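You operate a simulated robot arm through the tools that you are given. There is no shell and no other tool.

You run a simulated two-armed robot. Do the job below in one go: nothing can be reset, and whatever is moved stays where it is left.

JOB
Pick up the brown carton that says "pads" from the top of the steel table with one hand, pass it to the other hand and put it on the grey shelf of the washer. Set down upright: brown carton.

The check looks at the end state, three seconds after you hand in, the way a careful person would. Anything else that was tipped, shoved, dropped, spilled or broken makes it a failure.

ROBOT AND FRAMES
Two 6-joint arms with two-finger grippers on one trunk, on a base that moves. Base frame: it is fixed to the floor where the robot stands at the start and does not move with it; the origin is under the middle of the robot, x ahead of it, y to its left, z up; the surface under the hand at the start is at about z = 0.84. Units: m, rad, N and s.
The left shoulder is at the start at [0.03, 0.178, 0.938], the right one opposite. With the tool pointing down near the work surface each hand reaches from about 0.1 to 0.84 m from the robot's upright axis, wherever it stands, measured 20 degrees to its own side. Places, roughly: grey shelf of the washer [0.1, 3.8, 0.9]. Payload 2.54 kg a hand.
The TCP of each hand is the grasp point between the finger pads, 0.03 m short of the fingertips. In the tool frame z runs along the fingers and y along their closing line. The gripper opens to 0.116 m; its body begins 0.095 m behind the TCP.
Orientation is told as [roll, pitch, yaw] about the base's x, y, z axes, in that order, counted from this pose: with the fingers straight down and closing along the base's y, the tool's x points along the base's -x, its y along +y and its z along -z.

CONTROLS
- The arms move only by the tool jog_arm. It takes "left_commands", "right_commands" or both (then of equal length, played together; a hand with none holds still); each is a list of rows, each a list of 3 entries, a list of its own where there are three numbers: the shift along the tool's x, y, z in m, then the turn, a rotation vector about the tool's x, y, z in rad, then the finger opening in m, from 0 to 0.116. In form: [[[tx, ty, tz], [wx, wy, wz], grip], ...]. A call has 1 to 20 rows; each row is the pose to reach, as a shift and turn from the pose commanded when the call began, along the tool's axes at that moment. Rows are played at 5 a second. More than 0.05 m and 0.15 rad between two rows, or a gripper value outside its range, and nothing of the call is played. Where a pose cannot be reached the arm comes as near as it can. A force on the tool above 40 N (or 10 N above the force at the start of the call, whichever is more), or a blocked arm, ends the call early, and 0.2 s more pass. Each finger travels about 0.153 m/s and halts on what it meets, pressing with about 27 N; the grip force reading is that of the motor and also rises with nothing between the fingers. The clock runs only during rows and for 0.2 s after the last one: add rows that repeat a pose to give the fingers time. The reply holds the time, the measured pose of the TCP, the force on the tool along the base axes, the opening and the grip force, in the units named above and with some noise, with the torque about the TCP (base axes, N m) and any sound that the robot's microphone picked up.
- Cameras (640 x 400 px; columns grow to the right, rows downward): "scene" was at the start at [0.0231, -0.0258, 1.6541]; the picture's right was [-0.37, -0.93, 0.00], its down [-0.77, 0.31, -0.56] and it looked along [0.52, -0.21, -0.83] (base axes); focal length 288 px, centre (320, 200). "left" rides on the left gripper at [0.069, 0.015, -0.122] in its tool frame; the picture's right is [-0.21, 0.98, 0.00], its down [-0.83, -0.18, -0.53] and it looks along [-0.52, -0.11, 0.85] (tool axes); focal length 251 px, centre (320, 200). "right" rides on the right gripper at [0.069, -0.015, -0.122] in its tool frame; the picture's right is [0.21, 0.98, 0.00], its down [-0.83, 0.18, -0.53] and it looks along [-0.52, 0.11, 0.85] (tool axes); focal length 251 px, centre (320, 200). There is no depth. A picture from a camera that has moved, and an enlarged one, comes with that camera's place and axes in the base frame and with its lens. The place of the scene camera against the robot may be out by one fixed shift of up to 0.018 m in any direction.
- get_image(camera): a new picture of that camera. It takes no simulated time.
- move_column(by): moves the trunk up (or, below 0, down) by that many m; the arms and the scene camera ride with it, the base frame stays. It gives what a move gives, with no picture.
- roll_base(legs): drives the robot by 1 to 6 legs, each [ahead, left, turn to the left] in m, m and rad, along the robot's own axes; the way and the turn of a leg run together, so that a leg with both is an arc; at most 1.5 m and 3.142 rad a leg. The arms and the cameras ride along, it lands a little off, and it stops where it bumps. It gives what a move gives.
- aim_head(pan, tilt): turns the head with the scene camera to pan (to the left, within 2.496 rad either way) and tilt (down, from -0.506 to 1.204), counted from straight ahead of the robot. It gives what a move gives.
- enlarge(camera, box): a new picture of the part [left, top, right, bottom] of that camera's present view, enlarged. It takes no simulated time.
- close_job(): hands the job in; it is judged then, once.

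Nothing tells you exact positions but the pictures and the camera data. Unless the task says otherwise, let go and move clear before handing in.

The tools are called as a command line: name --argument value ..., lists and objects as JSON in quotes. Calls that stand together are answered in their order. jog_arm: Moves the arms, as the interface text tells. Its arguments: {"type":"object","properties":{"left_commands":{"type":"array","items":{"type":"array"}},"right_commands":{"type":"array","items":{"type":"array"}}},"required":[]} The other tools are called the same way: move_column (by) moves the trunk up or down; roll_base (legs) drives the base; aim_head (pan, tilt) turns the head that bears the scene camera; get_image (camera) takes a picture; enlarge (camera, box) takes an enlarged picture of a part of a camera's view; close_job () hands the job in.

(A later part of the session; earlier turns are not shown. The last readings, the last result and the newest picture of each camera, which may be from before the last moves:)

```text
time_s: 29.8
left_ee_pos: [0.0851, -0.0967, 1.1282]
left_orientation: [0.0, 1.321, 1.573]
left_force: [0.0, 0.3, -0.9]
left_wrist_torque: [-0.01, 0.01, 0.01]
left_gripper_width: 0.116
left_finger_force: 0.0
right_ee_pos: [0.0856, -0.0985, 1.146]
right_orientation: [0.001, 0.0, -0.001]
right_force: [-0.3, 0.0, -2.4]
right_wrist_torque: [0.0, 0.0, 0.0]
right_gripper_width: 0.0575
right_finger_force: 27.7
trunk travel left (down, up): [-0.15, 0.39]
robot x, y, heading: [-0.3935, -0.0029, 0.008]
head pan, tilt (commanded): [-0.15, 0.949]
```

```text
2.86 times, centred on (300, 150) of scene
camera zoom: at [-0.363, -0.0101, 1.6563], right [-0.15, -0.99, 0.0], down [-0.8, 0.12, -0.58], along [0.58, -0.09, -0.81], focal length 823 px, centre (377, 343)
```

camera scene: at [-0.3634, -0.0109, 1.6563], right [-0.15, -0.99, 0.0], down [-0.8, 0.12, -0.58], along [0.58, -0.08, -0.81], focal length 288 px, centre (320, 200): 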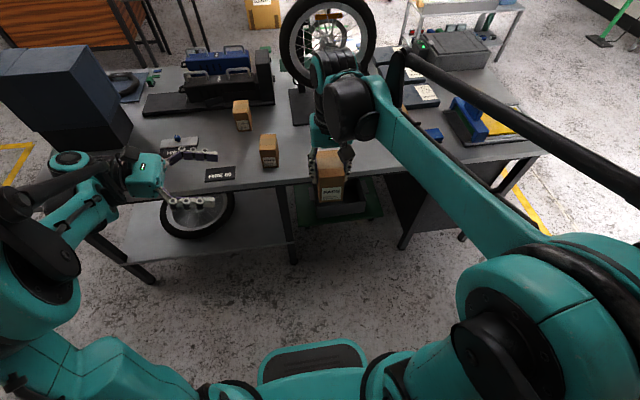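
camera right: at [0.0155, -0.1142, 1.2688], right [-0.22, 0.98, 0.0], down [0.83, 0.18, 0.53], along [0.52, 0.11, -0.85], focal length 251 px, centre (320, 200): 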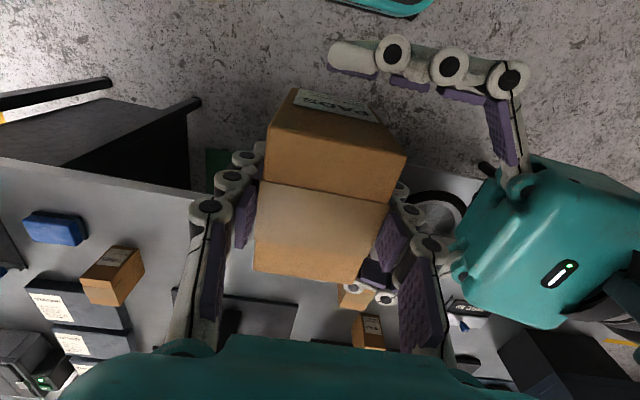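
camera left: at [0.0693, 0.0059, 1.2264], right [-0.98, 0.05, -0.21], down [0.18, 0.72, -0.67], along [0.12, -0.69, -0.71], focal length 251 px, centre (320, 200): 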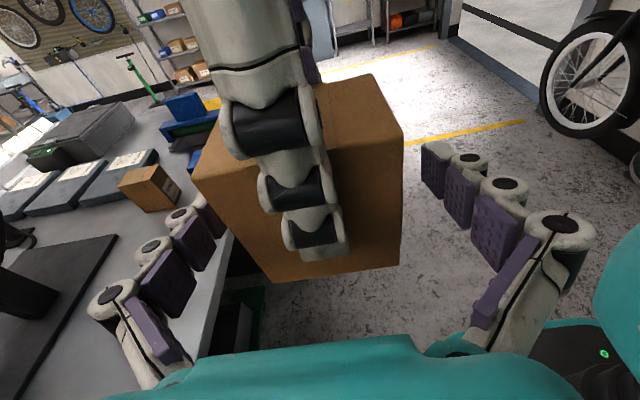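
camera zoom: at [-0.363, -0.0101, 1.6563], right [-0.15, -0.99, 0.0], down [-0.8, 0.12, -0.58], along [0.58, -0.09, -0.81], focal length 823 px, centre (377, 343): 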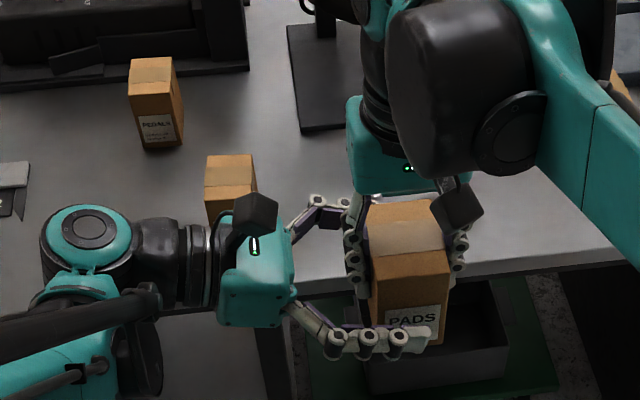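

The left fingers straddle the carton with even gaps of about 17 mm. I'll close the left gripper gently while the right still holds.

jog_arm --left_commands '[[[0, 0, 0], [0, 0, 0], 0.105], [[0, 0, 0], [0, 0, 0], 0.095], [[0, 0, 0], [0, 0, 0], 0.088], [[0, 0, 0], [0, 0, 0], 0.082], [[0, 0, 0], [0, 0, 0], 0.075], [[0, 0, 0], [0, 0, 0], 0.065], [[0, 0, 0], [0, 0, 0], 0.055], [[0, 0, 0], [0, 0, 0], 0.055], [[0, 0, 0], [0, 0, 0], 0.055]]'

get_image --camera "left"

get_image --camera "right"

```text
time_s: 31.8
left_ee_pos: [0.0854, -0.0952, 1.1286]
left_orientation: [-0.001, 1.32, 1.574]
left_force: [26.8, 14.5, 4.6]
left_wrist_torque: [0.2, -0.12, 0.5]
left_gripper_width: 0.0844
left_finger_force: 27.2
right_ee_pos: [0.086, -0.0991, 1.1446]
right_orientation: [-0.001, 0.003, 0.0]
right_force: [-25.6, -14.0, -6.6]
right_wrist_torque: [-0.38, 0.58, -0.44]
right_gripper_width: 0.0572
right_finger_force: 27.0
trunk travel left (down, up): [-0.15, 0.39]
robot x, y, heading: [-0.3918, -0.0009, 0.009]
head pan, tilt (commanded): [-0.15, 0.949]
```

```text
taken
camera left: at [0.07, 0.0059, 1.2265], right [-0.98, 0.05, -0.21], down [0.18, 0.72, -0.67], along [0.12, -0.69, -0.72], focal length 251 px, centre (320, 200)
```

left: 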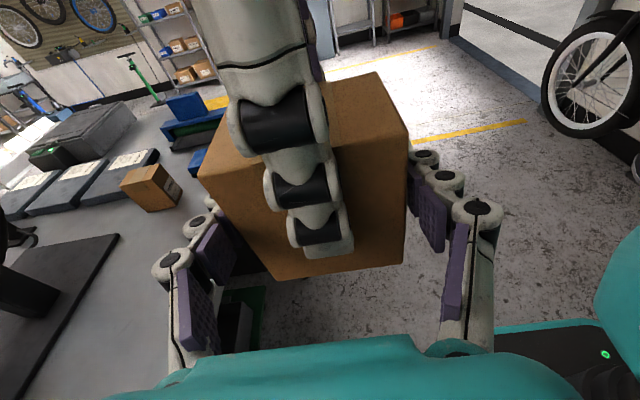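

```text
taken
camera right: at [0.015, -0.115, 1.269], right [-0.21, 0.98, 0.0], down [0.83, 0.18, 0.53], along [0.52, 0.11, -0.85], focal length 251 px, centre (320, 200)
```

right: 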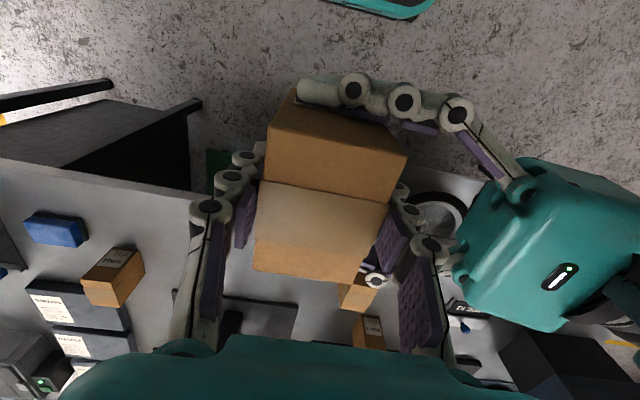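

Both grippers are on, but the left is pressing mainly with one finger: the reaction is +27 N in x, so the hand sits about 2 mm off-centre. I'll ease the left hand along +x and slightly +y to balance it.

jog_arm --left_commands '[[[0, -0.001, -0.0005], [0, 0, 0], 0.055], [[0, -0.002, -0.001], [0, 0, 0], 0.055], [[0, -0.002, -0.001], [0, 0, 0], 0.055]]'

```text
time_s: 32.6
left_ee_pos: [0.0869, -0.0959, 1.1274]
left_orientation: [-0.002, 1.32, 1.574]
left_force: [18.7, 19.4, 6.2]
left_wrist_torque: [0.05, -0.28, 0.6]
left_gripper_width: 0.0846
left_finger_force: 26.4
right_ee_pos: [0.0853, -0.0987, 1.1463]
right_orientation: [-0.001, 0.002, -0.002]
right_force: [-18.7, -19.1, -8.1]
right_wrist_torque: [-0.39, 0.67, -0.61]
right_gripper_width: 0.0575
right_finger_force: 26.7
trunk travel left (down, up): [-0.15, 0.39]
robot x, y, heading: [-0.3946, -0.0025, -0.001]
head pan, tilt (commanded): [-0.15, 0.949]
```

jog_arm --left_commands '[[[0.0002, -0.001, -0.0015], [0, 0, 0], 0.055], [[0.0004, -0.002, -0.003], [0, 0, 0], 0.055], [[0.0005, -0.003, -0.0042], [0, 0, 0], 0.055], [[0.0005, -0.003, -0.0042], [0, 0, 0], 0.055]]'

```text
time_s: 33.6
left_ee_pos: [0.0887, -0.0929, 1.1282]
left_orientation: [0.001, 1.317, 1.573]
left_force: [8.5, -12.3, -14.6]
left_wrist_torque: [-0.07, -0.07, 0.38]
left_gripper_width: 0.0844
left_finger_force: 26.8
right_ee_pos: [0.0856, -0.0976, 1.1461]
right_orientation: [0.004, -0.001, 0.002]
right_force: [-6.6, 12.4, 13.7]
right_wrist_torque: [0.33, 0.19, -0.32]
right_gripper_width: 0.0572
right_finger_force: 27.1
trunk travel left (down, up): [-0.15, 0.39]
robot x, y, heading: [-0.393, -0.0011, 0.003]
head pan, tilt (commanded): [-0.15, 0.949]
```

jog_arm --left_commands '[[[-0.0003, -0.001, 0.0009], [0, 0, 0], 0.055], [[-0.0006, -0.002, 0.0018], [0, 0, 0], 0.055], [[-0.0006, -0.002, 0.0018], [0, 0, 0], 0.055]]'

get_image --camera "left"

enlarge --camera "scene" --box '[240, 100, 380, 220]'

```text
time_s: 34.4
left_ee_pos: [0.0885, -0.0952, 1.1285]
left_orientation: [0.003, 1.321, 1.573]
left_force: [-17.9, -11.0, -0.7]
left_wrist_torque: [-0.12, -0.14, 0.17]
left_gripper_width: 0.0843
left_finger_force: 27.2
right_ee_pos: [0.087, -0.099, 1.145]
right_orientation: [0.001, -0.003, -0.001]
right_force: [18.3, 11.3, -1.0]
right_wrist_torque: [0.32, -0.18, -0.22]
right_gripper_width: 0.0572
right_finger_force: 27.5
trunk travel left (down, up): [-0.15, 0.39]
robot x, y, heading: [-0.3936, -0.0009, 0.003]
head pan, tilt (commanded): [-0.15, 0.949]
```

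```text
taken
camera left: at [0.0735, 0.0069, 1.2264], right [-0.98, 0.05, -0.21], down [0.18, 0.72, -0.67], along [0.11, -0.69, -0.71], focal length 251 px, centre (320, 200)
```

left: 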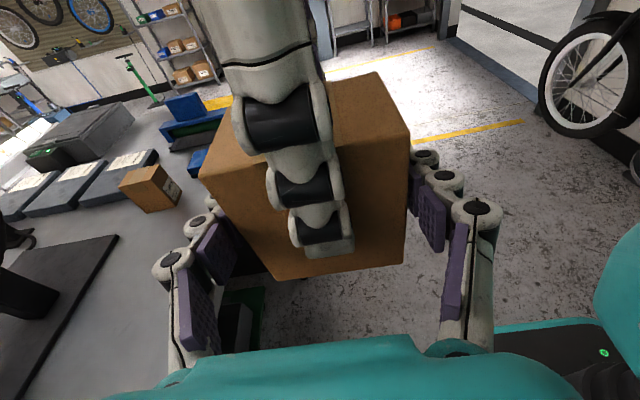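

```text
3.33 times, centred on (310, 160) of scene
camera zoom: at [-0.3629, -0.0106, 1.6563], right [-0.15, -0.99, 0.0], down [-0.8, 0.12, -0.58], along [0.58, -0.09, -0.81], focal length 961 px, centre (353, 333)
```

zoom: 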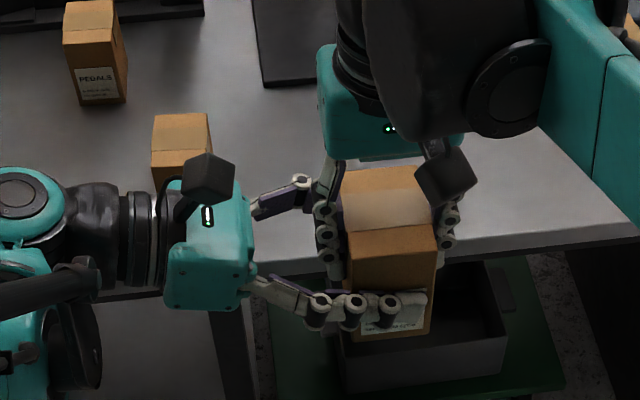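

jog_arm --left_commands '[[[0.0002, 0.0007, 0.0006], [0, 0, 0], 0.055], [[0.0003, 0.0014, 0.0012], [0, 0, 0], 0.055], [[0.0003, 0.0014, 0.0012], [0, 0, 0], 0.055]]'

```text
time_s: 35.2
left_ee_pos: [0.089, -0.0972, 1.1273]
left_orientation: [0.001, 1.319, 1.574]
left_force: [-21.0, 2.6, 1.3]
left_wrist_torque: [0.09, 0.5, -0.04]
left_gripper_width: 0.0846
left_finger_force: 26.3
right_ee_pos: [0.0859, -0.0985, 1.1462]
right_orientation: [-0.001, -0.001, -0.001]
right_force: [21.6, -2.4, -3.5]
right_wrist_torque: [-0.11, -0.87, -0.06]
right_gripper_width: 0.0575
right_finger_force: 27.0
trunk travel left (down, up): [-0.15, 0.39]
robot x, y, heading: [-0.3969, -0.0004, -0.0]
head pan, tilt (commanded): [-0.15, 0.949]
```

jog_arm --left_commands '[[[0, 0, 0], [0, 0, 0], 0.055], [[0, 0, 0], [0, 0, 0], 0.055], [[0, 0, 0], [0, 0, 0], 0.055], [[0, 0, 0], [0, 0, 0], 0.055]]'

```text
time_s: 36.2
left_ee_pos: [0.0888, -0.096, 1.127]
left_orientation: [0.002, 1.319, 1.575]
left_force: [-21.5, 10.5, 2.8]
left_wrist_torque: [0.14, 0.33, -0.41]
left_gripper_width: 0.0845
left_finger_force: 26.6
right_ee_pos: [0.0853, -0.0986, 1.1461]
right_orientation: [-0.002, -0.002, 0.0]
right_force: [21.0, -10.8, -6.0]
right_wrist_torque: [-0.3, -0.67, 0.33]
right_gripper_width: 0.0574
right_finger_force: 26.8
trunk travel left (down, up): [-0.15, 0.39]
robot x, y, heading: [-0.3938, -0.0031, 0.003]
head pan, tilt (commanded): [-0.15, 0.949]
```

jog_arm --left_commands '[[[0, 0.001, -0.0005], [0, 0, 0], 0.055], [[-0.0002, 0.002, -0.001], [0, 0, 0], 0.055], [[-0.0002, 0.002, -0.001], [0, 0, 0], 0.055], [[-0.0002, 0.002, -0.001], [0, 0, 0], 0.055]]'

```text
time_s: 37.2
left_ee_pos: [0.0881, -0.0951, 1.1285]
left_orientation: [-0.004, 1.319, 1.573]
left_force: [-5.2, 5.9, -7.0]
left_wrist_torque: [0.14, 0.27, -0.2]
left_gripper_width: 0.0842
left_finger_force: 26.8
right_ee_pos: [0.0837, -0.0992, 1.1461]
right_orientation: [0.0, 0.001, 0.0]
right_force: [4.5, -5.4, 7.6]
right_wrist_torque: [-0.12, -0.36, 0.12]
right_gripper_width: 0.0573
right_finger_force: 27.0
trunk travel left (down, up): [-0.15, 0.39]
robot x, y, heading: [-0.3889, -0.0025, 0.001]
head pan, tilt (commanded): [-0.15, 0.949]
```

The internal forces are now small, and the left holds at 0.084 m with 27 N. I'll open the right fingers only partway, to keep clear of the left palm, and check before withdrawing.

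jog_arm --right_commands '[[[0, 0, 0], [0, 0, 0], 0.05], [[0, 0, 0], [0, 0, 0], 0.06], [[0, 0, 0], [0, 0, 0], 0.068], [[0, 0, 0], [0, 0, 0], 0.078], [[0, 0, 0], [0, 0, 0], 0.086], [[0, 0, 0], [0, 0, 0], 0.086], [[0, 0, 0], [0, 0, 0], 0.086]]'

get_image --camera "right"

get_image --camera "left"

```text
time_s: 38.8
left_ee_pos: [0.0871, -0.0951, 1.1293]
left_orientation: [0.0, 1.322, 1.573]
left_force: [0.3, 0.2, 0.5]
left_wrist_torque: [0.0, 0.01, 0.01]
left_gripper_width: 0.0844
left_finger_force: 26.8
right_ee_pos: [0.0853, -0.0988, 1.1454]
right_orientation: [0.002, 0.0, 0.0]
right_force: [-0.2, -0.1, -1.1]
right_wrist_torque: [0.02, 0.01, 0.01]
right_gripper_width: 0.0859
right_finger_force: 0.1
trunk travel left (down, up): [-0.15, 0.39]
robot x, y, heading: [-0.3929, -0.0007, 0.007]
head pan, tilt (commanded): [-0.15, 0.949]
```

```text
taken
camera right: at [0.0156, -0.1147, 1.2688], right [-0.21, 0.98, 0.0], down [0.83, 0.18, 0.53], along [0.52, 0.11, -0.85], focal length 251 px, centre (320, 200)
```

right: 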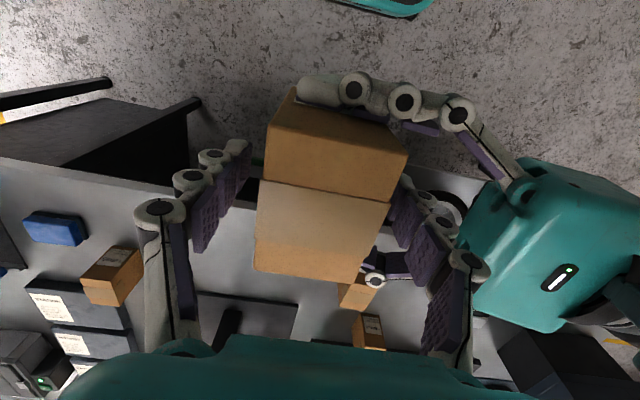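

```text
taken
camera left: at [0.0712, 0.0063, 1.2271], right [-0.98, 0.05, -0.21], down [0.18, 0.72, -0.67], along [0.12, -0.69, -0.72], focal length 251 px, centre (320, 200)
```

left: 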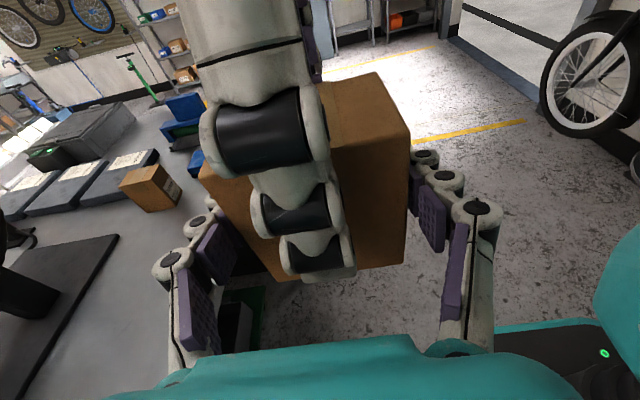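

The left hand holds the carton alone and both right finger pads are clear of it. I'll withdraw the right hand straight up.

jog_arm --right_commands '[[[0, 0, -0.015], [0, 0, 0], 0.086], [[0, 0, -0.035], [0, 0, 0], 0.086], [[0, 0, -0.06], [0, 0, 0], 0.086], [[0, 0, -0.09], [0, 0, 0], 0.086], [[0, 0, -0.12], [0, 0, 0], 0.086], [[0, 0, -0.15], [0, 0, 0], 0.086], [[0, 0, -0.15], [0, 0, 0], 0.086]]'

get_image --camera "scene"

get_image --camera "left"

get_image --camera "right"

```text
time_s: 40.4
left_ee_pos: [0.0872, -0.0961, 1.1285]
left_orientation: [-0.001, 1.32, 1.574]
left_force: [0.0, -0.8, -1.0]
left_wrist_torque: [0.0, -0.03, 0.01]
left_gripper_width: 0.0842
left_finger_force: 26.7
right_ee_pos: [0.0863, -0.0977, 1.2956]
right_orientation: [0.0, -0.001, 0.0]
right_force: [0.5, 0.5, -0.1]
right_wrist_torque: [0.03, 0.0, 0.02]
right_gripper_width: 0.086
right_finger_force: 0.1
trunk travel left (down, up): [-0.15, 0.39]
robot x, y, heading: [-0.395, -0.0014, 0.003]
head pan, tilt (commanded): [-0.15, 0.949]
```

```text
taken
camera scene: at [-0.3628, -0.0106, 1.6563], right [-0.15, -0.99, 0.0], down [-0.8, 0.12, -0.58], along [0.58, -0.09, -0.81], focal length 288 px, centre (320, 200)
```

scene: 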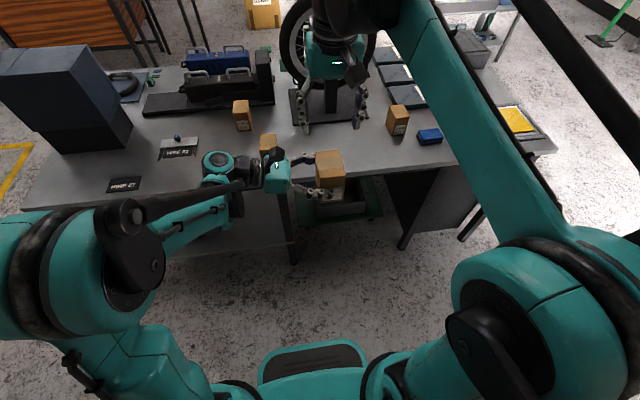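

```text
taken
camera left: at [0.0713, 0.0063, 1.2271], right [-0.98, 0.05, -0.21], down [0.18, 0.72, -0.67], along [0.12, -0.69, -0.72], focal length 251 px, centre (320, 200)
```

left: 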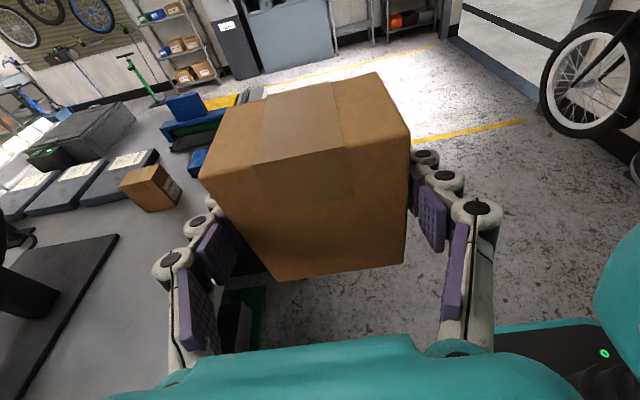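

```text
taken
camera right: at [0.0158, -0.1139, 1.4189], right [-0.21, 0.98, 0.0], down [0.83, 0.18, 0.53], along [0.52, 0.11, -0.85], focal length 251 px, centre (320, 200)
```

right: 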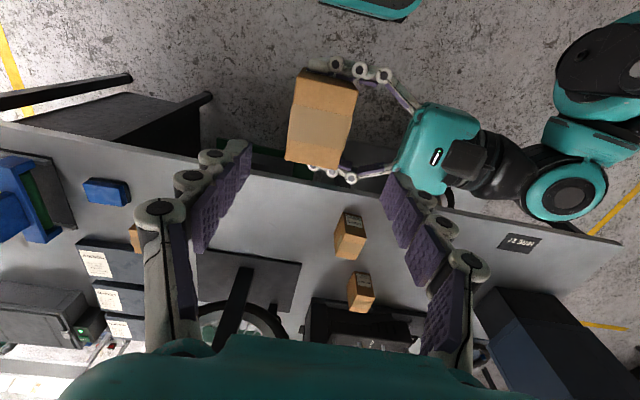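

The hand-over worked: the carton hangs upright in the left hand. Next I'll park the right hand back and to the right, and after that swing the left hand to point forward.

jog_arm --right_commands '[[[0.01, -0.035, 0], [0, 0, 0], 0.08], [[0.025, -0.075, 0], [0, 0, 0], 0.07], [[0.045, -0.115, 0], [0, 0, 0], 0.06], [[0.07, -0.15, 0], [0, 0, 0], 0.06], [[0.095, -0.185, 0], [0, 0, 0], 0.06], [[0.12, -0.22, 0.01], [0, 0, 0], 0.06], [[0.145, -0.25, 0.02], [0, 0, 0], 0.06], [[0.15, -0.26, 0.03], [0, 0, 0], 0.06], [[0.15, -0.26, 0.03], [0, 0, 0], 0.06]]'

get_image --camera "scene"

```text
time_s: 42.4
left_ee_pos: [0.0872, -0.0973, 1.129]
left_orientation: [-0.002, 1.322, 1.573]
left_force: [0.8, 0.2, -0.1]
left_wrist_torque: [0.05, 0.01, -0.01]
left_gripper_width: 0.0843
left_finger_force: 26.9
right_ee_pos: [-0.0633, -0.3606, 1.2651]
right_orientation: [0.0, 0.001, -0.002]
right_force: [-1.5, 1.0, 0.8]
right_wrist_torque: [-0.01, 0.0, 0.01]
right_gripper_width: 0.06
right_finger_force: 0.0
trunk travel left (down, up): [-0.15, 0.39]
robot x, y, heading: [-0.396, 0.0026, 0.006]
head pan, tilt (commanded): [-0.15, 0.949]
```

```text
taken
camera scene: at [-0.363, -0.0106, 1.6563], right [-0.15, -0.99, 0.0], down [-0.8, 0.12, -0.58], along [0.58, -0.09, -0.81], focal length 288 px, centre (320, 200)
```

scene: 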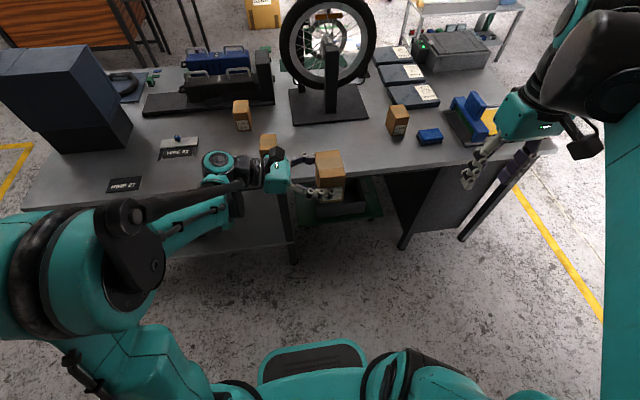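

The right arm is parked. I'll swing the left hand about the vertical toward forward, half the turn first, moving left while keeping the carton level.

jog_arm --left_commands '[[[-0.0045, 0, -0.0174], [0.1269, 0, -0.0325], 0.055], [[-0.0089, 0, -0.0349], [0.2539, 0, -0.065], 0.055], [[-0.0134, 0, -0.0523], [0.3808, 0, -0.0975], 0.055], [[-0.0179, 0, -0.0698], [0.5078, 0, -0.13], 0.055], [[-0.0223, 0, -0.0872], [0.6347, 0, -0.1624], 0.055], [[-0.0268, 0, -0.1047], [0.7617, 0, -0.1949], 0.055], [[-0.0268, 0, -0.1047], [0.7617, 0, -0.1949], 0.055]]'

get_image --camera "scene"

get_image --camera "left"

```text
time_s: 44.0
left_ee_pos: [0.0881, 0.0124, 1.1289]
left_orientation: [0.0, 1.32, 2.36]
left_force: [-0.4, 0.3, -0.2]
left_wrist_torque: [-0.03, -0.04, -0.02]
left_gripper_width: 0.0844
left_finger_force: 27.8
right_ee_pos: [-0.0616, -0.3603, 1.2666]
right_orientation: [-0.001, 0.0, 0.0]
right_force: [0.1, 0.7, -0.7]
right_wrist_torque: [-0.02, 0.02, -0.01]
right_gripper_width: 0.0598
right_finger_force: 0.1
trunk travel left (down, up): [-0.15, 0.39]
robot x, y, heading: [-0.395, -0.0017, 0.005]
head pan, tilt (commanded): [-0.15, 0.949]
```

```text
taken
camera scene: at [-0.3624, -0.0106, 1.6563], right [-0.15, -0.99, 0.0], down [-0.8, 0.12, -0.58], along [0.58, -0.09, -0.81], focal length 288 px, centre (320, 200)
```

scene: 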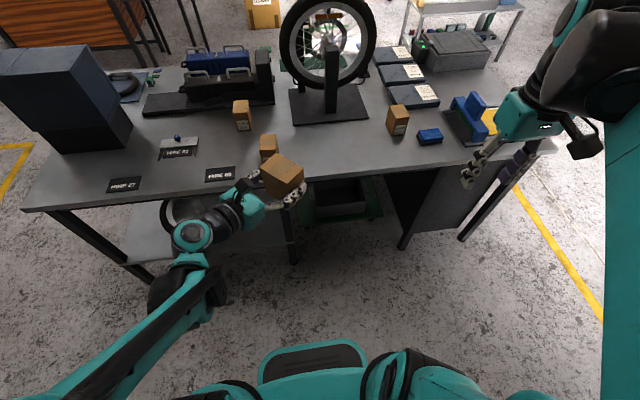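

```text
taken
camera left: at [0.0053, 0.0738, 1.2273], right [-0.72, -0.66, -0.21], down [-0.39, 0.64, -0.67], along [0.57, -0.4, -0.71], focal length 251 px, centre (320, 200)
```

left: 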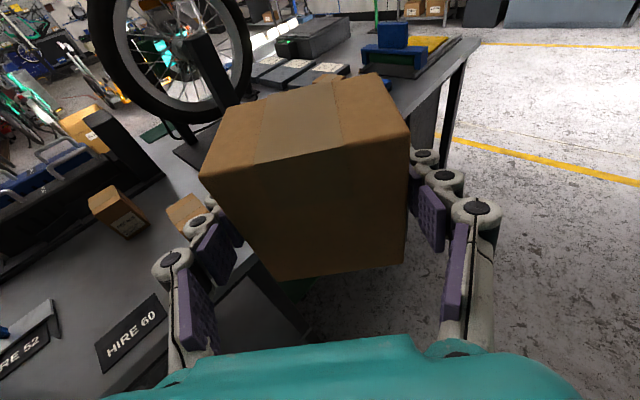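

Halfway there and the carton is steady. I'll finish the swing so the left hand points straight forward, moving it a little out and left.

jog_arm --left_commands '[[[-0.0009, -0.0248, -0.0034], [0.1262, 0, -0.0323], 0.055], [[-0.0017, -0.0495, -0.0068], [0.2525, 0, -0.0646], 0.055], [[-0.0026, -0.0743, -0.0103], [0.3787, 0, -0.0969], 0.055], [[-0.0035, -0.099, -0.0137], [0.5049, 0, -0.1292], 0.055], [[-0.0043, -0.1238, -0.0171], [0.6312, 0, -0.1615], 0.055], [[-0.0052, -0.1485, -0.0205], [0.7574, 0, -0.1938], 0.055], [[-0.0052, -0.1485, -0.0205], [0.7574, 0, -0.1938], 0.055]]'

get_image --camera "scene"

get_image --camera "left"

```text
time_s: 45.6
left_ee_pos: [0.1749, 0.1728, 1.1305]
left_orientation: [0.006, 1.323, 3.122]
left_force: [-0.7, -1.0, -2.3]
left_wrist_torque: [-0.01, 0.0, 0.02]
left_gripper_width: 0.0844
left_finger_force: 27.2
left hand out of reach, approached as far as the arm can: row 6, 7
right_ee_pos: [-0.0629, -0.3605, 1.2662]
right_orientation: [0.001, 0.001, 0.001]
right_force: [0.5, -0.6, 0.2]
right_wrist_torque: [-0.03, 0.0, 0.0]
right_gripper_width: 0.0602
right_finger_force: 0.0
trunk travel left (down, up): [-0.15, 0.39]
robot x, y, heading: [-0.3911, 0.0017, 0.003]
head pan, tilt (commanded): [-0.15, 0.949]
```

```text
taken
camera scene: at [-0.3636, -0.0117, 1.6563], right [-0.15, -0.99, 0.0], down [-0.8, 0.12, -0.58], along [0.58, -0.08, -0.81], focal length 288 px, centre (320, 200)
```

scene: 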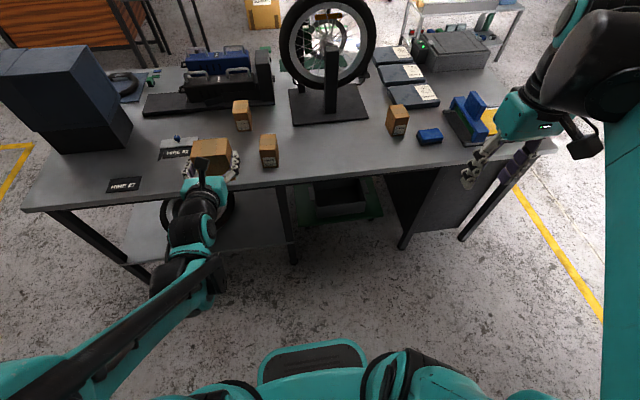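

```text
taken
camera left: at [0.0735, 0.162, 1.2282], right [-0.08, -0.98, -0.21], down [-0.72, 0.2, -0.67], along [0.69, 0.1, -0.71], focal length 251 px, centre (320, 200)
```

left: 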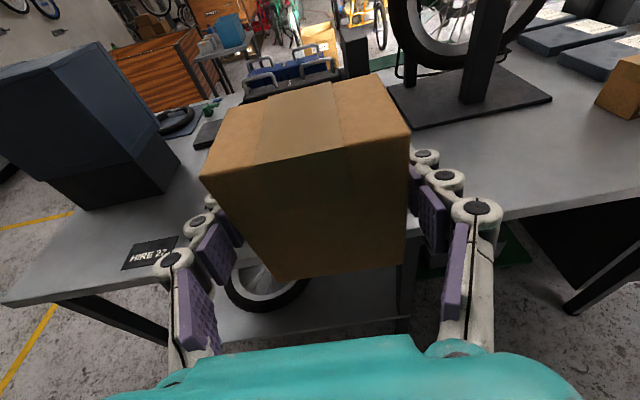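

The carton is held level with the hand pointing forward. Before turning and driving I'll look left and behind from here to judge clearance to the wall tray and the bikes.

aim_head --pan 2.3 --tilt 0.55

get_image --camera "scene"

aim_head --pan 1.2 --tilt 0.6

get_image --camera "scene"

```text
time_s: 47.9
left_ee_pos: [0.1756, 0.1751, 1.1306]
left_orientation: [0.008, 1.323, 3.127]
left_force: [0.5, 0.2, -2.5]
left_wrist_torque: [-0.02, -0.01, 0.01]
left_gripper_width: 0.0844
left_finger_force: 27.2
right_ee_pos: [-0.063, -0.3596, 1.2675]
right_orientation: [0.0, -0.001, 0.001]
right_force: [-0.1, 0.2, 0.9]
right_wrist_torque: [0.01, 0.02, -0.03]
right_gripper_width: 0.0598
right_finger_force: 0.0
trunk travel left (down, up): [-0.15, 0.39]
robot x, y, heading: [-0.3898, 0.0012, 0.003]
head pan, tilt (commanded): [2.3, 0.55]
```

```text
taken
camera scene: at [-0.495, 0.0669, 1.6892], right [0.74, 0.67, 0.0], down [0.35, -0.39, -0.85], along [-0.57, 0.63, -0.52], focal length 288 px, centre (320, 200)
```

scene: 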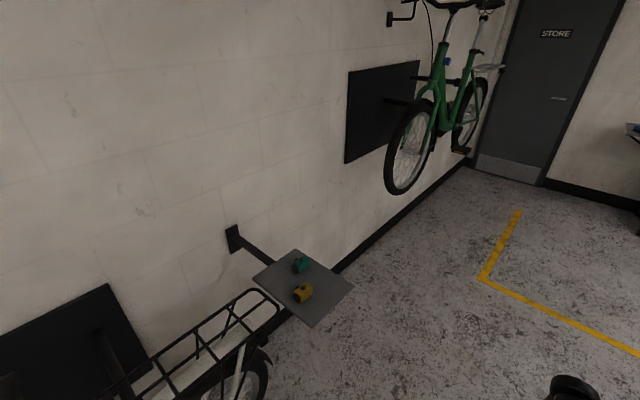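

```text
time_s: 49.2
left_ee_pos: [0.1763, 0.1748, 1.1292]
left_orientation: [0.008, 1.324, 3.126]
left_force: [0.2, -0.2, -2.6]
left_wrist_torque: [0.02, 0.02, 0.01]
left_gripper_width: 0.0844
left_finger_force: 27.3
right_ee_pos: [-0.0627, -0.3586, 1.2655]
right_orientation: [0.0, -0.001, -0.002]
right_force: [0.1, 0.6, 0.8]
right_wrist_torque: [-0.02, 0.01, -0.01]
right_gripper_width: 0.0599
right_finger_force: 0.0
trunk travel left (down, up): [-0.15, 0.39]
robot x, y, heading: [-0.3954, -0.0013, 0.005]
head pan, tilt (commanded): [1.201, 0.6]
```

```text
taken
camera scene: at [-0.4033, 0.0827, 1.6847], right [0.93, -0.36, 0.0], down [-0.2, -0.53, -0.83], along [0.3, 0.77, -0.56], focal length 288 px, centre (320, 200)
```

scene: 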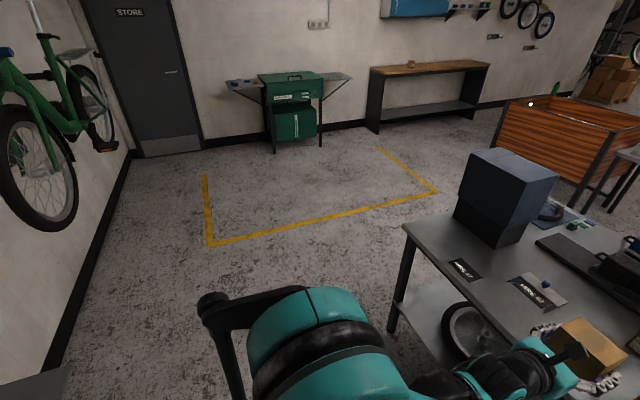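

The wall tray's edge is at x ≈ -0.86, y 0.43–0.64, so turning in place here would be tight for the left elbow. I'll strafe left past the table end first, watching the grip, then move out into open floor and turn there.

roll_base --legs '[[0, 0.5, 0], [0, 0.6, 0], [0, 0.7, 0]]'

get_image --camera "scene"

get_image --camera "left"

```text
time_s: 58.7
left_ee_pos: [0.1537, 2.0119, 1.1284]
left_orientation: [0.011, 1.324, 3.141]
left_force: [-0.3, -0.5, -2.6]
left_wrist_torque: [0.02, -0.01, -0.03]
left_gripper_width: 0.0843
left_finger_force: 27.1
right_ee_pos: [-0.0771, 1.4735, 1.2663]
right_orientation: [0.0, -0.001, 0.015]
right_force: [0.0, 0.3, -0.1]
right_wrist_torque: [-0.05, 0.01, 0.02]
right_gripper_width: 0.0601
right_finger_force: 0.1
trunk travel left (down, up): [-0.15, 0.39]
robot x, y, heading: [-0.4093, 1.8263, 0.015]
head pan, tilt (commanded): [1.201, 0.6]
```

```text
taken
camera scene: at [-0.4229, 1.9129, 1.6847], right [0.94, -0.35, 0.0], down [-0.2, -0.53, -0.82], along [0.28, 0.77, -0.57], focal length 288 px, centre (320, 200)
```

scene: 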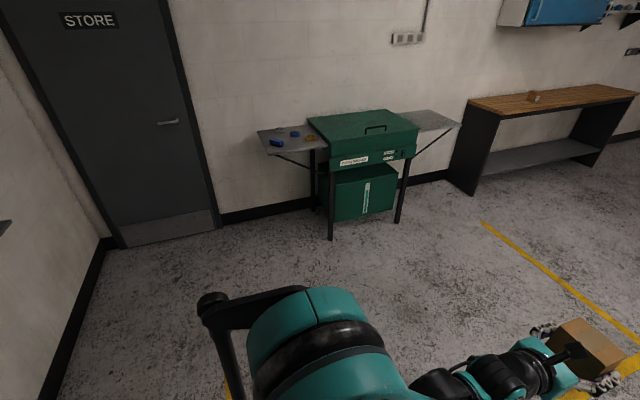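

```text
taken
camera left: at [0.053, 1.9991, 1.2278], right [-0.06, -0.98, -0.21], down [-0.72, 0.19, -0.67], along [0.69, 0.11, -0.71], focal length 251 px, centre (320, 200)
```

left: 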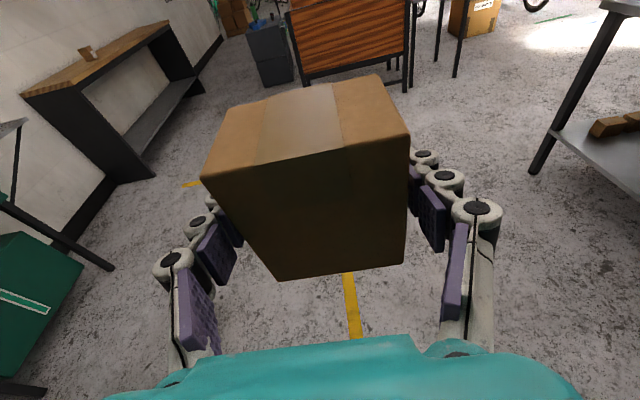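

The carton is secure and the table is behind. I'll move ahead 0.4 m into open floor, then turn left about 89° to face the washer.

roll_base --legs '[[0.4, 0, 0], [0, 0, 0.78], [0, 0, 0.776]]'

aim_head --pan 0.1 --tilt 0.5

get_image --camera "scene"

get_image --camera "left"

```text
time_s: 65.3
left_ee_pos: [-0.1881, 2.4035, 1.1312]
left_orientation: [0.01, 1.321, -1.569]
left_force: [0.2, 0.4, -1.6]
left_wrist_torque: [-0.01, 0.0, -0.02]
left_gripper_width: 0.0844
left_finger_force: 26.6
right_ee_pos: [0.3489, 2.1745, 1.2664]
right_orientation: [0.002, -0.001, 1.588]
right_force: [0.4, -1.1, -1.0]
right_wrist_torque: [0.01, -0.01, 0.01]
right_gripper_width: 0.06
right_finger_force: 0.0
trunk travel left (down, up): [-0.15, 0.39]
robot x, y, heading: [-0.0074, 1.8363, 1.586]
head pan, tilt (commanded): [1.201, 0.6]
```

```text
time_s: 66.7
left_ee_pos: [-0.1882, 2.4031, 1.1293]
left_orientation: [0.009, 1.323, -1.57]
left_force: [0.3, -0.1, -2.1]
left_wrist_torque: [0.0, 0.02, 0.02]
left_gripper_width: 0.0843
left_finger_force: 27.0
right_ee_pos: [0.3491, 2.1744, 1.2668]
right_orientation: [-0.002, 0.0, 1.588]
right_force: [-0.2, -0.2, 0.1]
right_wrist_torque: [-0.02, 0.07, -0.03]
right_gripper_width: 0.0596
right_finger_force: 0.1
trunk travel left (down, up): [-0.15, 0.39]
robot x, y, heading: [-0.0039, 1.8387, 1.59]
head pan, tilt (commanded): [0.099, 0.499]
```

```text
taken
camera scene: at [-0.0279, 1.8999, 1.6938], right [0.99, 0.12, 0.0], down [0.06, -0.48, -0.88], along [-0.11, 0.87, -0.48], focal length 288 px, centre (320, 200)
```

scene: 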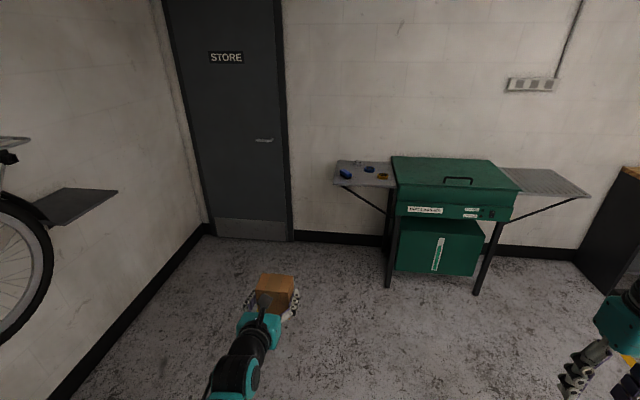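

```text
taken
camera left: at [-0.1751, 2.303, 1.2278], right [0.98, -0.06, -0.21], down [-0.19, -0.72, -0.67], along [-0.11, 0.69, -0.71], focal length 251 px, centre (320, 200)
```

left: 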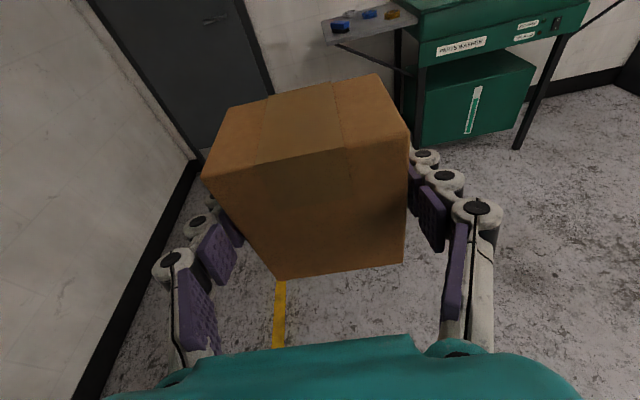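

Now facing the washer. I'll enlarge the shelf to locate its edges and the parts on it.

enlarge --camera "scene" --box '[320, 140, 420, 210]'

enlarge --camera "left" --box '[300, 0, 440, 80]'

```text
5.71 times, centred on (370, 175) of scene
camera zoom: at [-0.0279, 1.8999, 1.6938], right [0.99, 0.12, 0.0], down [0.06, -0.48, -0.88], along [-0.11, 0.87, -0.48], focal length 1647 px, centre (34, 343)
```

zoom: 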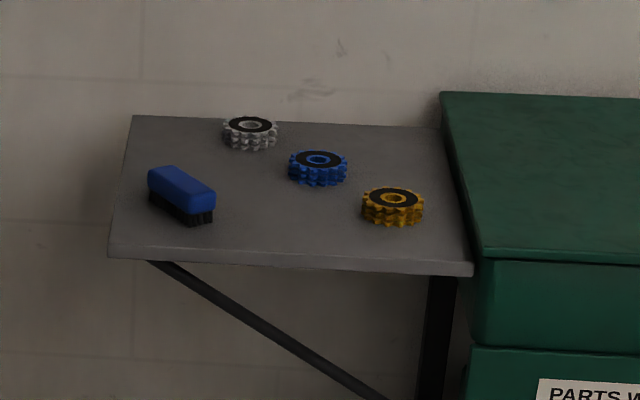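

```text
4.57 times, centred on (370, 40) of left
camera zoom: at [-0.1751, 2.303, 1.2278], right [0.98, -0.06, -0.21], down [-0.19, -0.72, -0.67], along [-0.11, 0.69, -0.71], focal length 1149 px, centre (91, 931)
```

zoom: 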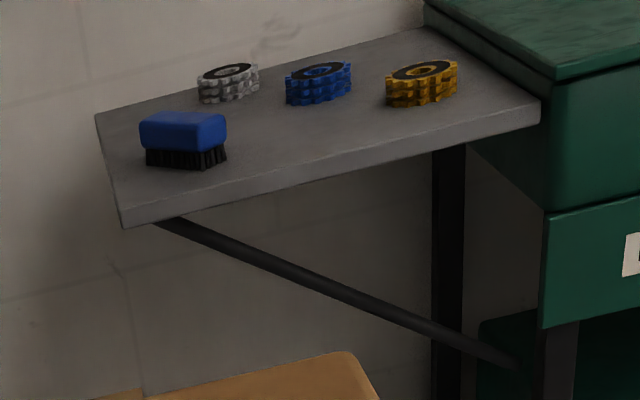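

The shelf's front edge is at about y 3.62, x from -0.15 to 0.27, height about 0.88–0.89. There is a free front gap around x 0.06 between the brush (x < -0.03) and the yellow sprocket (x > 0.15). I'll lower the trunk 0.10 and drive up to just short of the shelf.

move_column --by -0.1

roll_base --legs '[[0.5, -0.134, 0], [0.52, -0.134, 0]]'

aim_head --pan 0.25 --tilt 0.75

get_image --camera "scene"

get_image --camera "left"

```text
time_s: 68.0
left_ee_pos: [-0.1897, 2.4031, 1.0305]
left_orientation: [0.008, 1.323, -1.57]
left_force: [-0.8, -0.8, -2.0]
left_wrist_torque: [0.01, -0.02, 0.04]
left_gripper_width: 0.0846
left_finger_force: 27.0
right_ee_pos: [0.3489, 2.1751, 1.167]
right_orientation: [0.0, -0.001, 1.587]
right_force: [-0.7, 0.9, -0.7]
right_wrist_torque: [0.03, 0.0, 0.02]
right_gripper_width: 0.0601
right_finger_force: 0.0
trunk travel left (down, up): [-0.05, 0.49]
robot x, y, heading: [-0.0068, 1.8347, 1.59]
head pan, tilt (commanded): [0.099, 0.499]
```

```text
time_s: 73.7
left_ee_pos: [0.0772, 3.4314, 1.0291]
left_orientation: [0.007, 1.321, -1.588]
left_force: [0.8, 0.6, -1.9]
left_wrist_torque: [-0.02, -0.01, 0.02]
left_gripper_width: 0.0842
left_finger_force: 27.1
right_ee_pos: [0.6104, 3.1927, 1.1659]
right_orientation: [-0.001, 0.0, 1.57]
right_force: [0.6, 0.4, -0.5]
right_wrist_torque: [0.0, 0.01, -0.03]
right_gripper_width: 0.0596
right_finger_force: 0.0
trunk travel left (down, up): [-0.05, 0.49]
robot x, y, heading: [0.2505, 2.8606, 1.578]
head pan, tilt (commanded): [0.099, 0.499]
```

```text
time_s: 74.5
left_ee_pos: [0.0753, 3.4308, 1.0296]
left_orientation: [0.007, 1.324, -1.589]
left_force: [0.4, 0.7, -2.9]
left_wrist_torque: [0.0, 0.01, 0.01]
left_gripper_width: 0.0844
left_finger_force: 26.9
right_ee_pos: [0.6086, 3.1906, 1.166]
right_orientation: [0.002, 0.0, 1.57]
right_force: [-0.1, -0.6, -0.1]
right_wrist_torque: [0.0, 0.0, -0.02]
right_gripper_width: 0.06
right_finger_force: 0.0
trunk travel left (down, up): [-0.05, 0.49]
robot x, y, heading: [0.2503, 2.8587, 1.576]
head pan, tilt (commanded): [0.25, 0.75]
```

```text
taken
camera scene: at [0.2165, 2.9134, 1.5719], right [0.97, 0.25, 0.0], down [0.17, -0.66, -0.73], along [-0.18, 0.71, -0.68], focal length 288 px, centre (320, 200)
```

scene: 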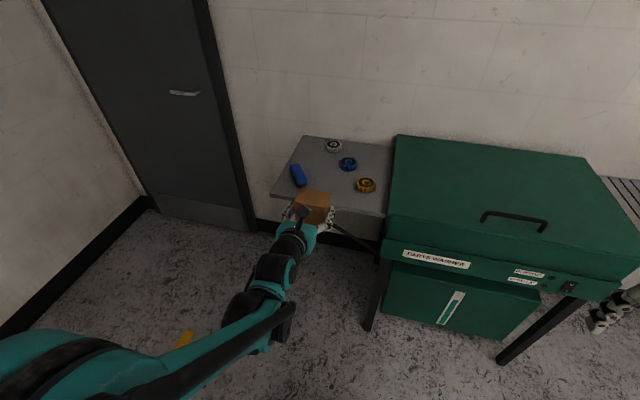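

```text
taken
camera left: at [0.0879, 3.3295, 1.1278], right [0.98, -0.08, -0.21], down [-0.2, -0.72, -0.67], along [-0.1, 0.69, -0.71], focal length 251 px, centre (320, 200)
```

left: 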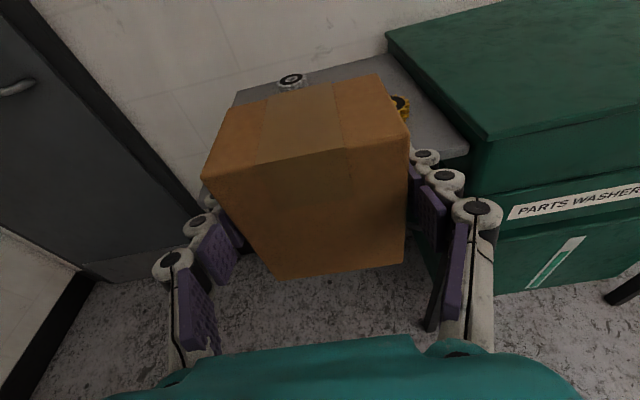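

I'm now just in front of the shelf. I'll enlarge both views to fix the shelf edge, the nearby parts and the washer front precisely.

enlarge --camera "scene" --box '[250, 120, 410, 260]'

enlarge --camera "left" --box '[200, 20, 500, 200]'

get_image --camera "right"

```text
2.86 times, centred on (330, 190) of scene
camera zoom: at [0.2165, 2.9134, 1.5719], right [0.97, 0.25, 0.0], down [0.17, -0.66, -0.73], along [-0.18, 0.71, -0.68], focal length 823 px, centre (291, 229)
```

zoom: 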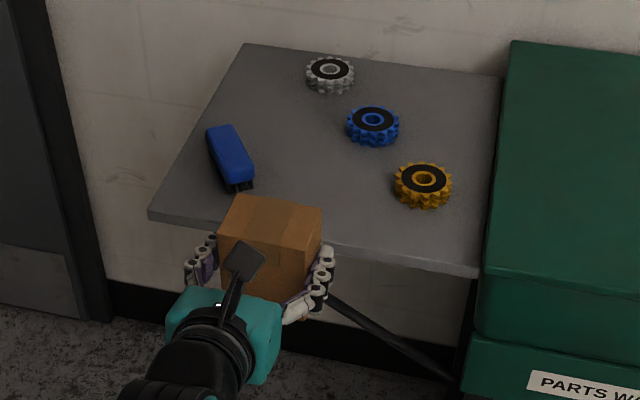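

```text
2.13 times, centred on (350, 110) of left
camera zoom: at [0.0879, 3.3295, 1.1278], right [0.98, -0.08, -0.21], down [-0.2, -0.72, -0.67], along [-0.1, 0.69, -0.71], focal length 536 px, centre (256, 392)
```

zoom: 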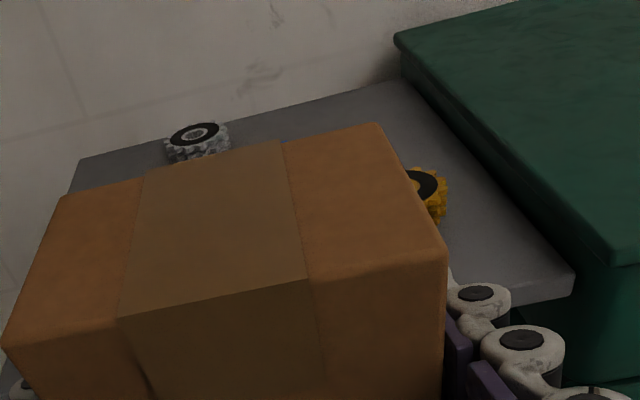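

```text
taken
camera right: at [0.6234, 3.1213, 1.2892], right [-0.98, -0.21, 0.0], down [-0.18, 0.83, 0.53], along [-0.11, 0.52, -0.85], focal length 251 px, centre (320, 200)
```

right: 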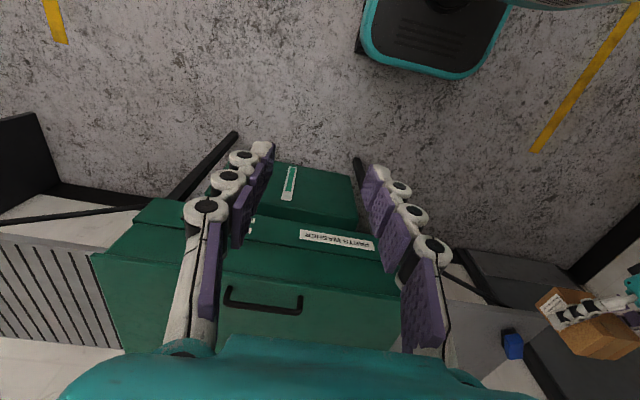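

enlarge --camera "right" --box '[380, 230, 640, 400]'

enlarge --camera "right" --box '[80, 150, 440, 375]'

```text
2.35 times, centred on (510, 315) of right
camera zoom: at [0.6234, 3.1213, 1.2892], right [-0.98, -0.21, 0.0], down [-0.18, 0.83, 0.53], along [-0.11, 0.52, -0.85], focal length 592 px, centre (-127, -71)
```

zoom: 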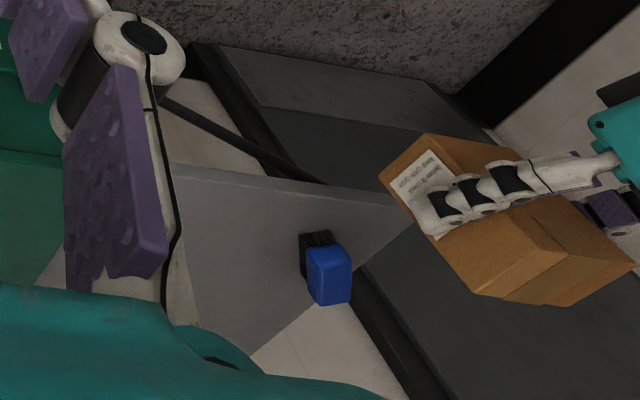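

```text
1.78 times, centred on (260, 262) of right
camera zoom: at [0.6234, 3.1213, 1.2892], right [-0.98, -0.21, 0.0], down [-0.18, 0.83, 0.53], along [-0.11, 0.52, -0.85], focal length 447 px, centre (427, 89)
```

zoom: 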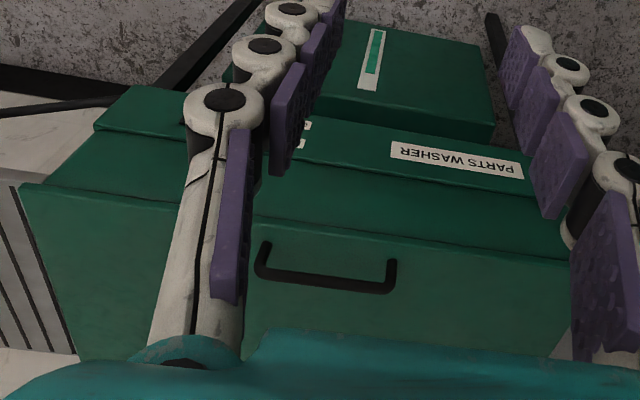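

All three views agree: the shelf top is at z ≈ 0.90 with its front edge at y ≈ 3.60, and the free gap runs from x -0.03 to 0.14. My target for the carton centre is about (0.058, 3.665). I'll roll ahead 0.18 m, with the carton bottom at about 0.98 and so well above everything, then recheck.

roll_base --legs '[[0.18, 0.012, 0]]'

get_image --camera "scene"

enlarge --camera "scene" --box '[240, 120, 440, 280]'

get_image --camera "left"

enlarge --camera "right" --box '[380, 230, 640, 400]'

```text
time_s: 76.0
left_ee_pos: [0.0646, 3.6137, 1.0305]
left_orientation: [0.01, 1.322, -1.588]
left_force: [0.2, 0.9, -1.7]
left_wrist_torque: [0.02, -0.01, -0.01]
left_gripper_width: 0.0843
left_finger_force: 27.2
right_ee_pos: [0.5975, 3.374, 1.1661]
right_orientation: [0.0, 0.002, 1.567]
right_force: [0.5, 0.0, 0.3]
right_wrist_torque: [-0.06, 0.01, 0.04]
right_gripper_width: 0.0602
right_finger_force: 0.0
trunk travel left (down, up): [-0.05, 0.49]
robot x, y, heading: [0.2417, 3.0462, 1.572]
head pan, tilt (commanded): [0.25, 0.75]
```

```text
taken
camera scene: at [0.2043, 3.0967, 1.5718], right [0.97, 0.25, 0.0], down [0.17, -0.66, -0.73], along [-0.18, 0.71, -0.68], focal length 288 px, centre (320, 200)
```

scene: 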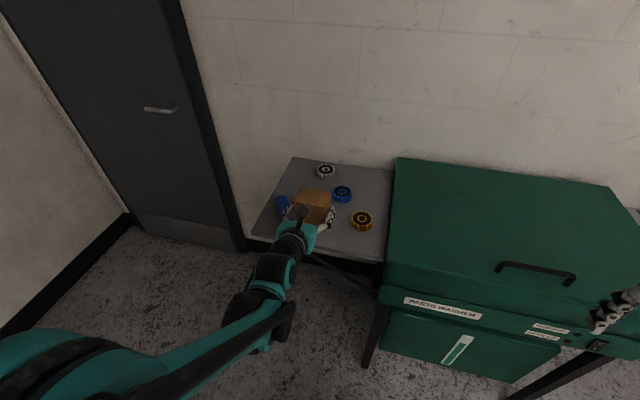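

```text
2.50 times, centred on (340, 200) of scene
camera zoom: at [0.2043, 3.0967, 1.5718], right [0.97, 0.25, 0.0], down [0.17, -0.66, -0.73], along [-0.18, 0.71, -0.68], focal length 720 px, centre (270, 200)
```

zoom: 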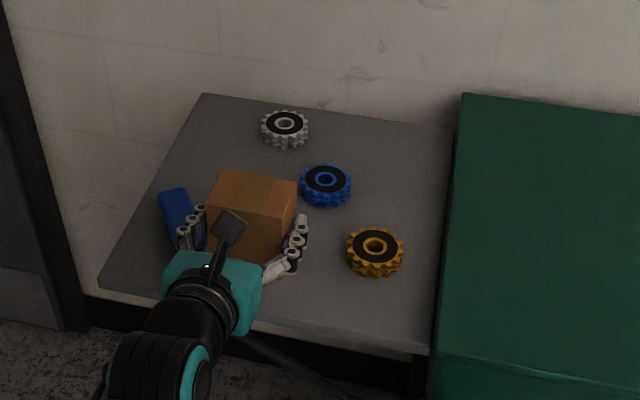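

```text
taken
camera left: at [0.0767, 3.5127, 1.1273], right [0.98, -0.08, -0.21], down [-0.2, -0.72, -0.67], along [-0.09, 0.69, -0.71], focal length 251 px, centre (320, 200)
```

left: 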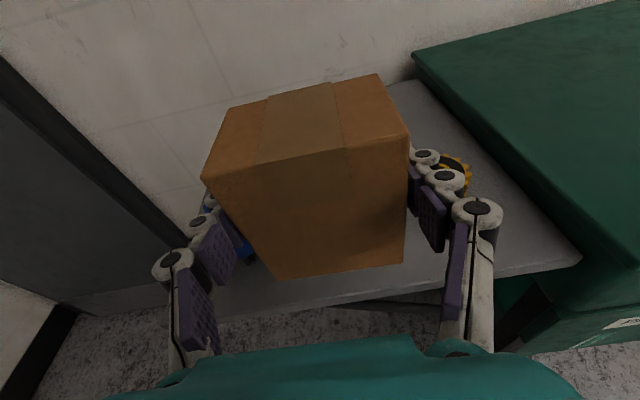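

```text
2.35 times, centred on (510, 315) of right
camera zoom: at [0.6117, 3.3036, 1.2889], right [-0.98, -0.21, 0.0], down [-0.18, 0.83, 0.53], along [-0.11, 0.52, -0.85], focal length 592 px, centre (-127, -71)
```

zoom: 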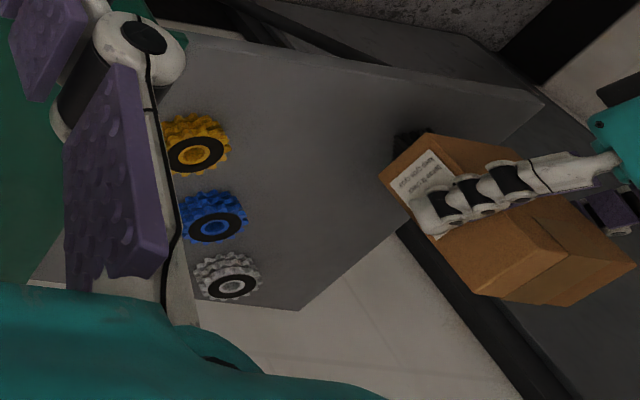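

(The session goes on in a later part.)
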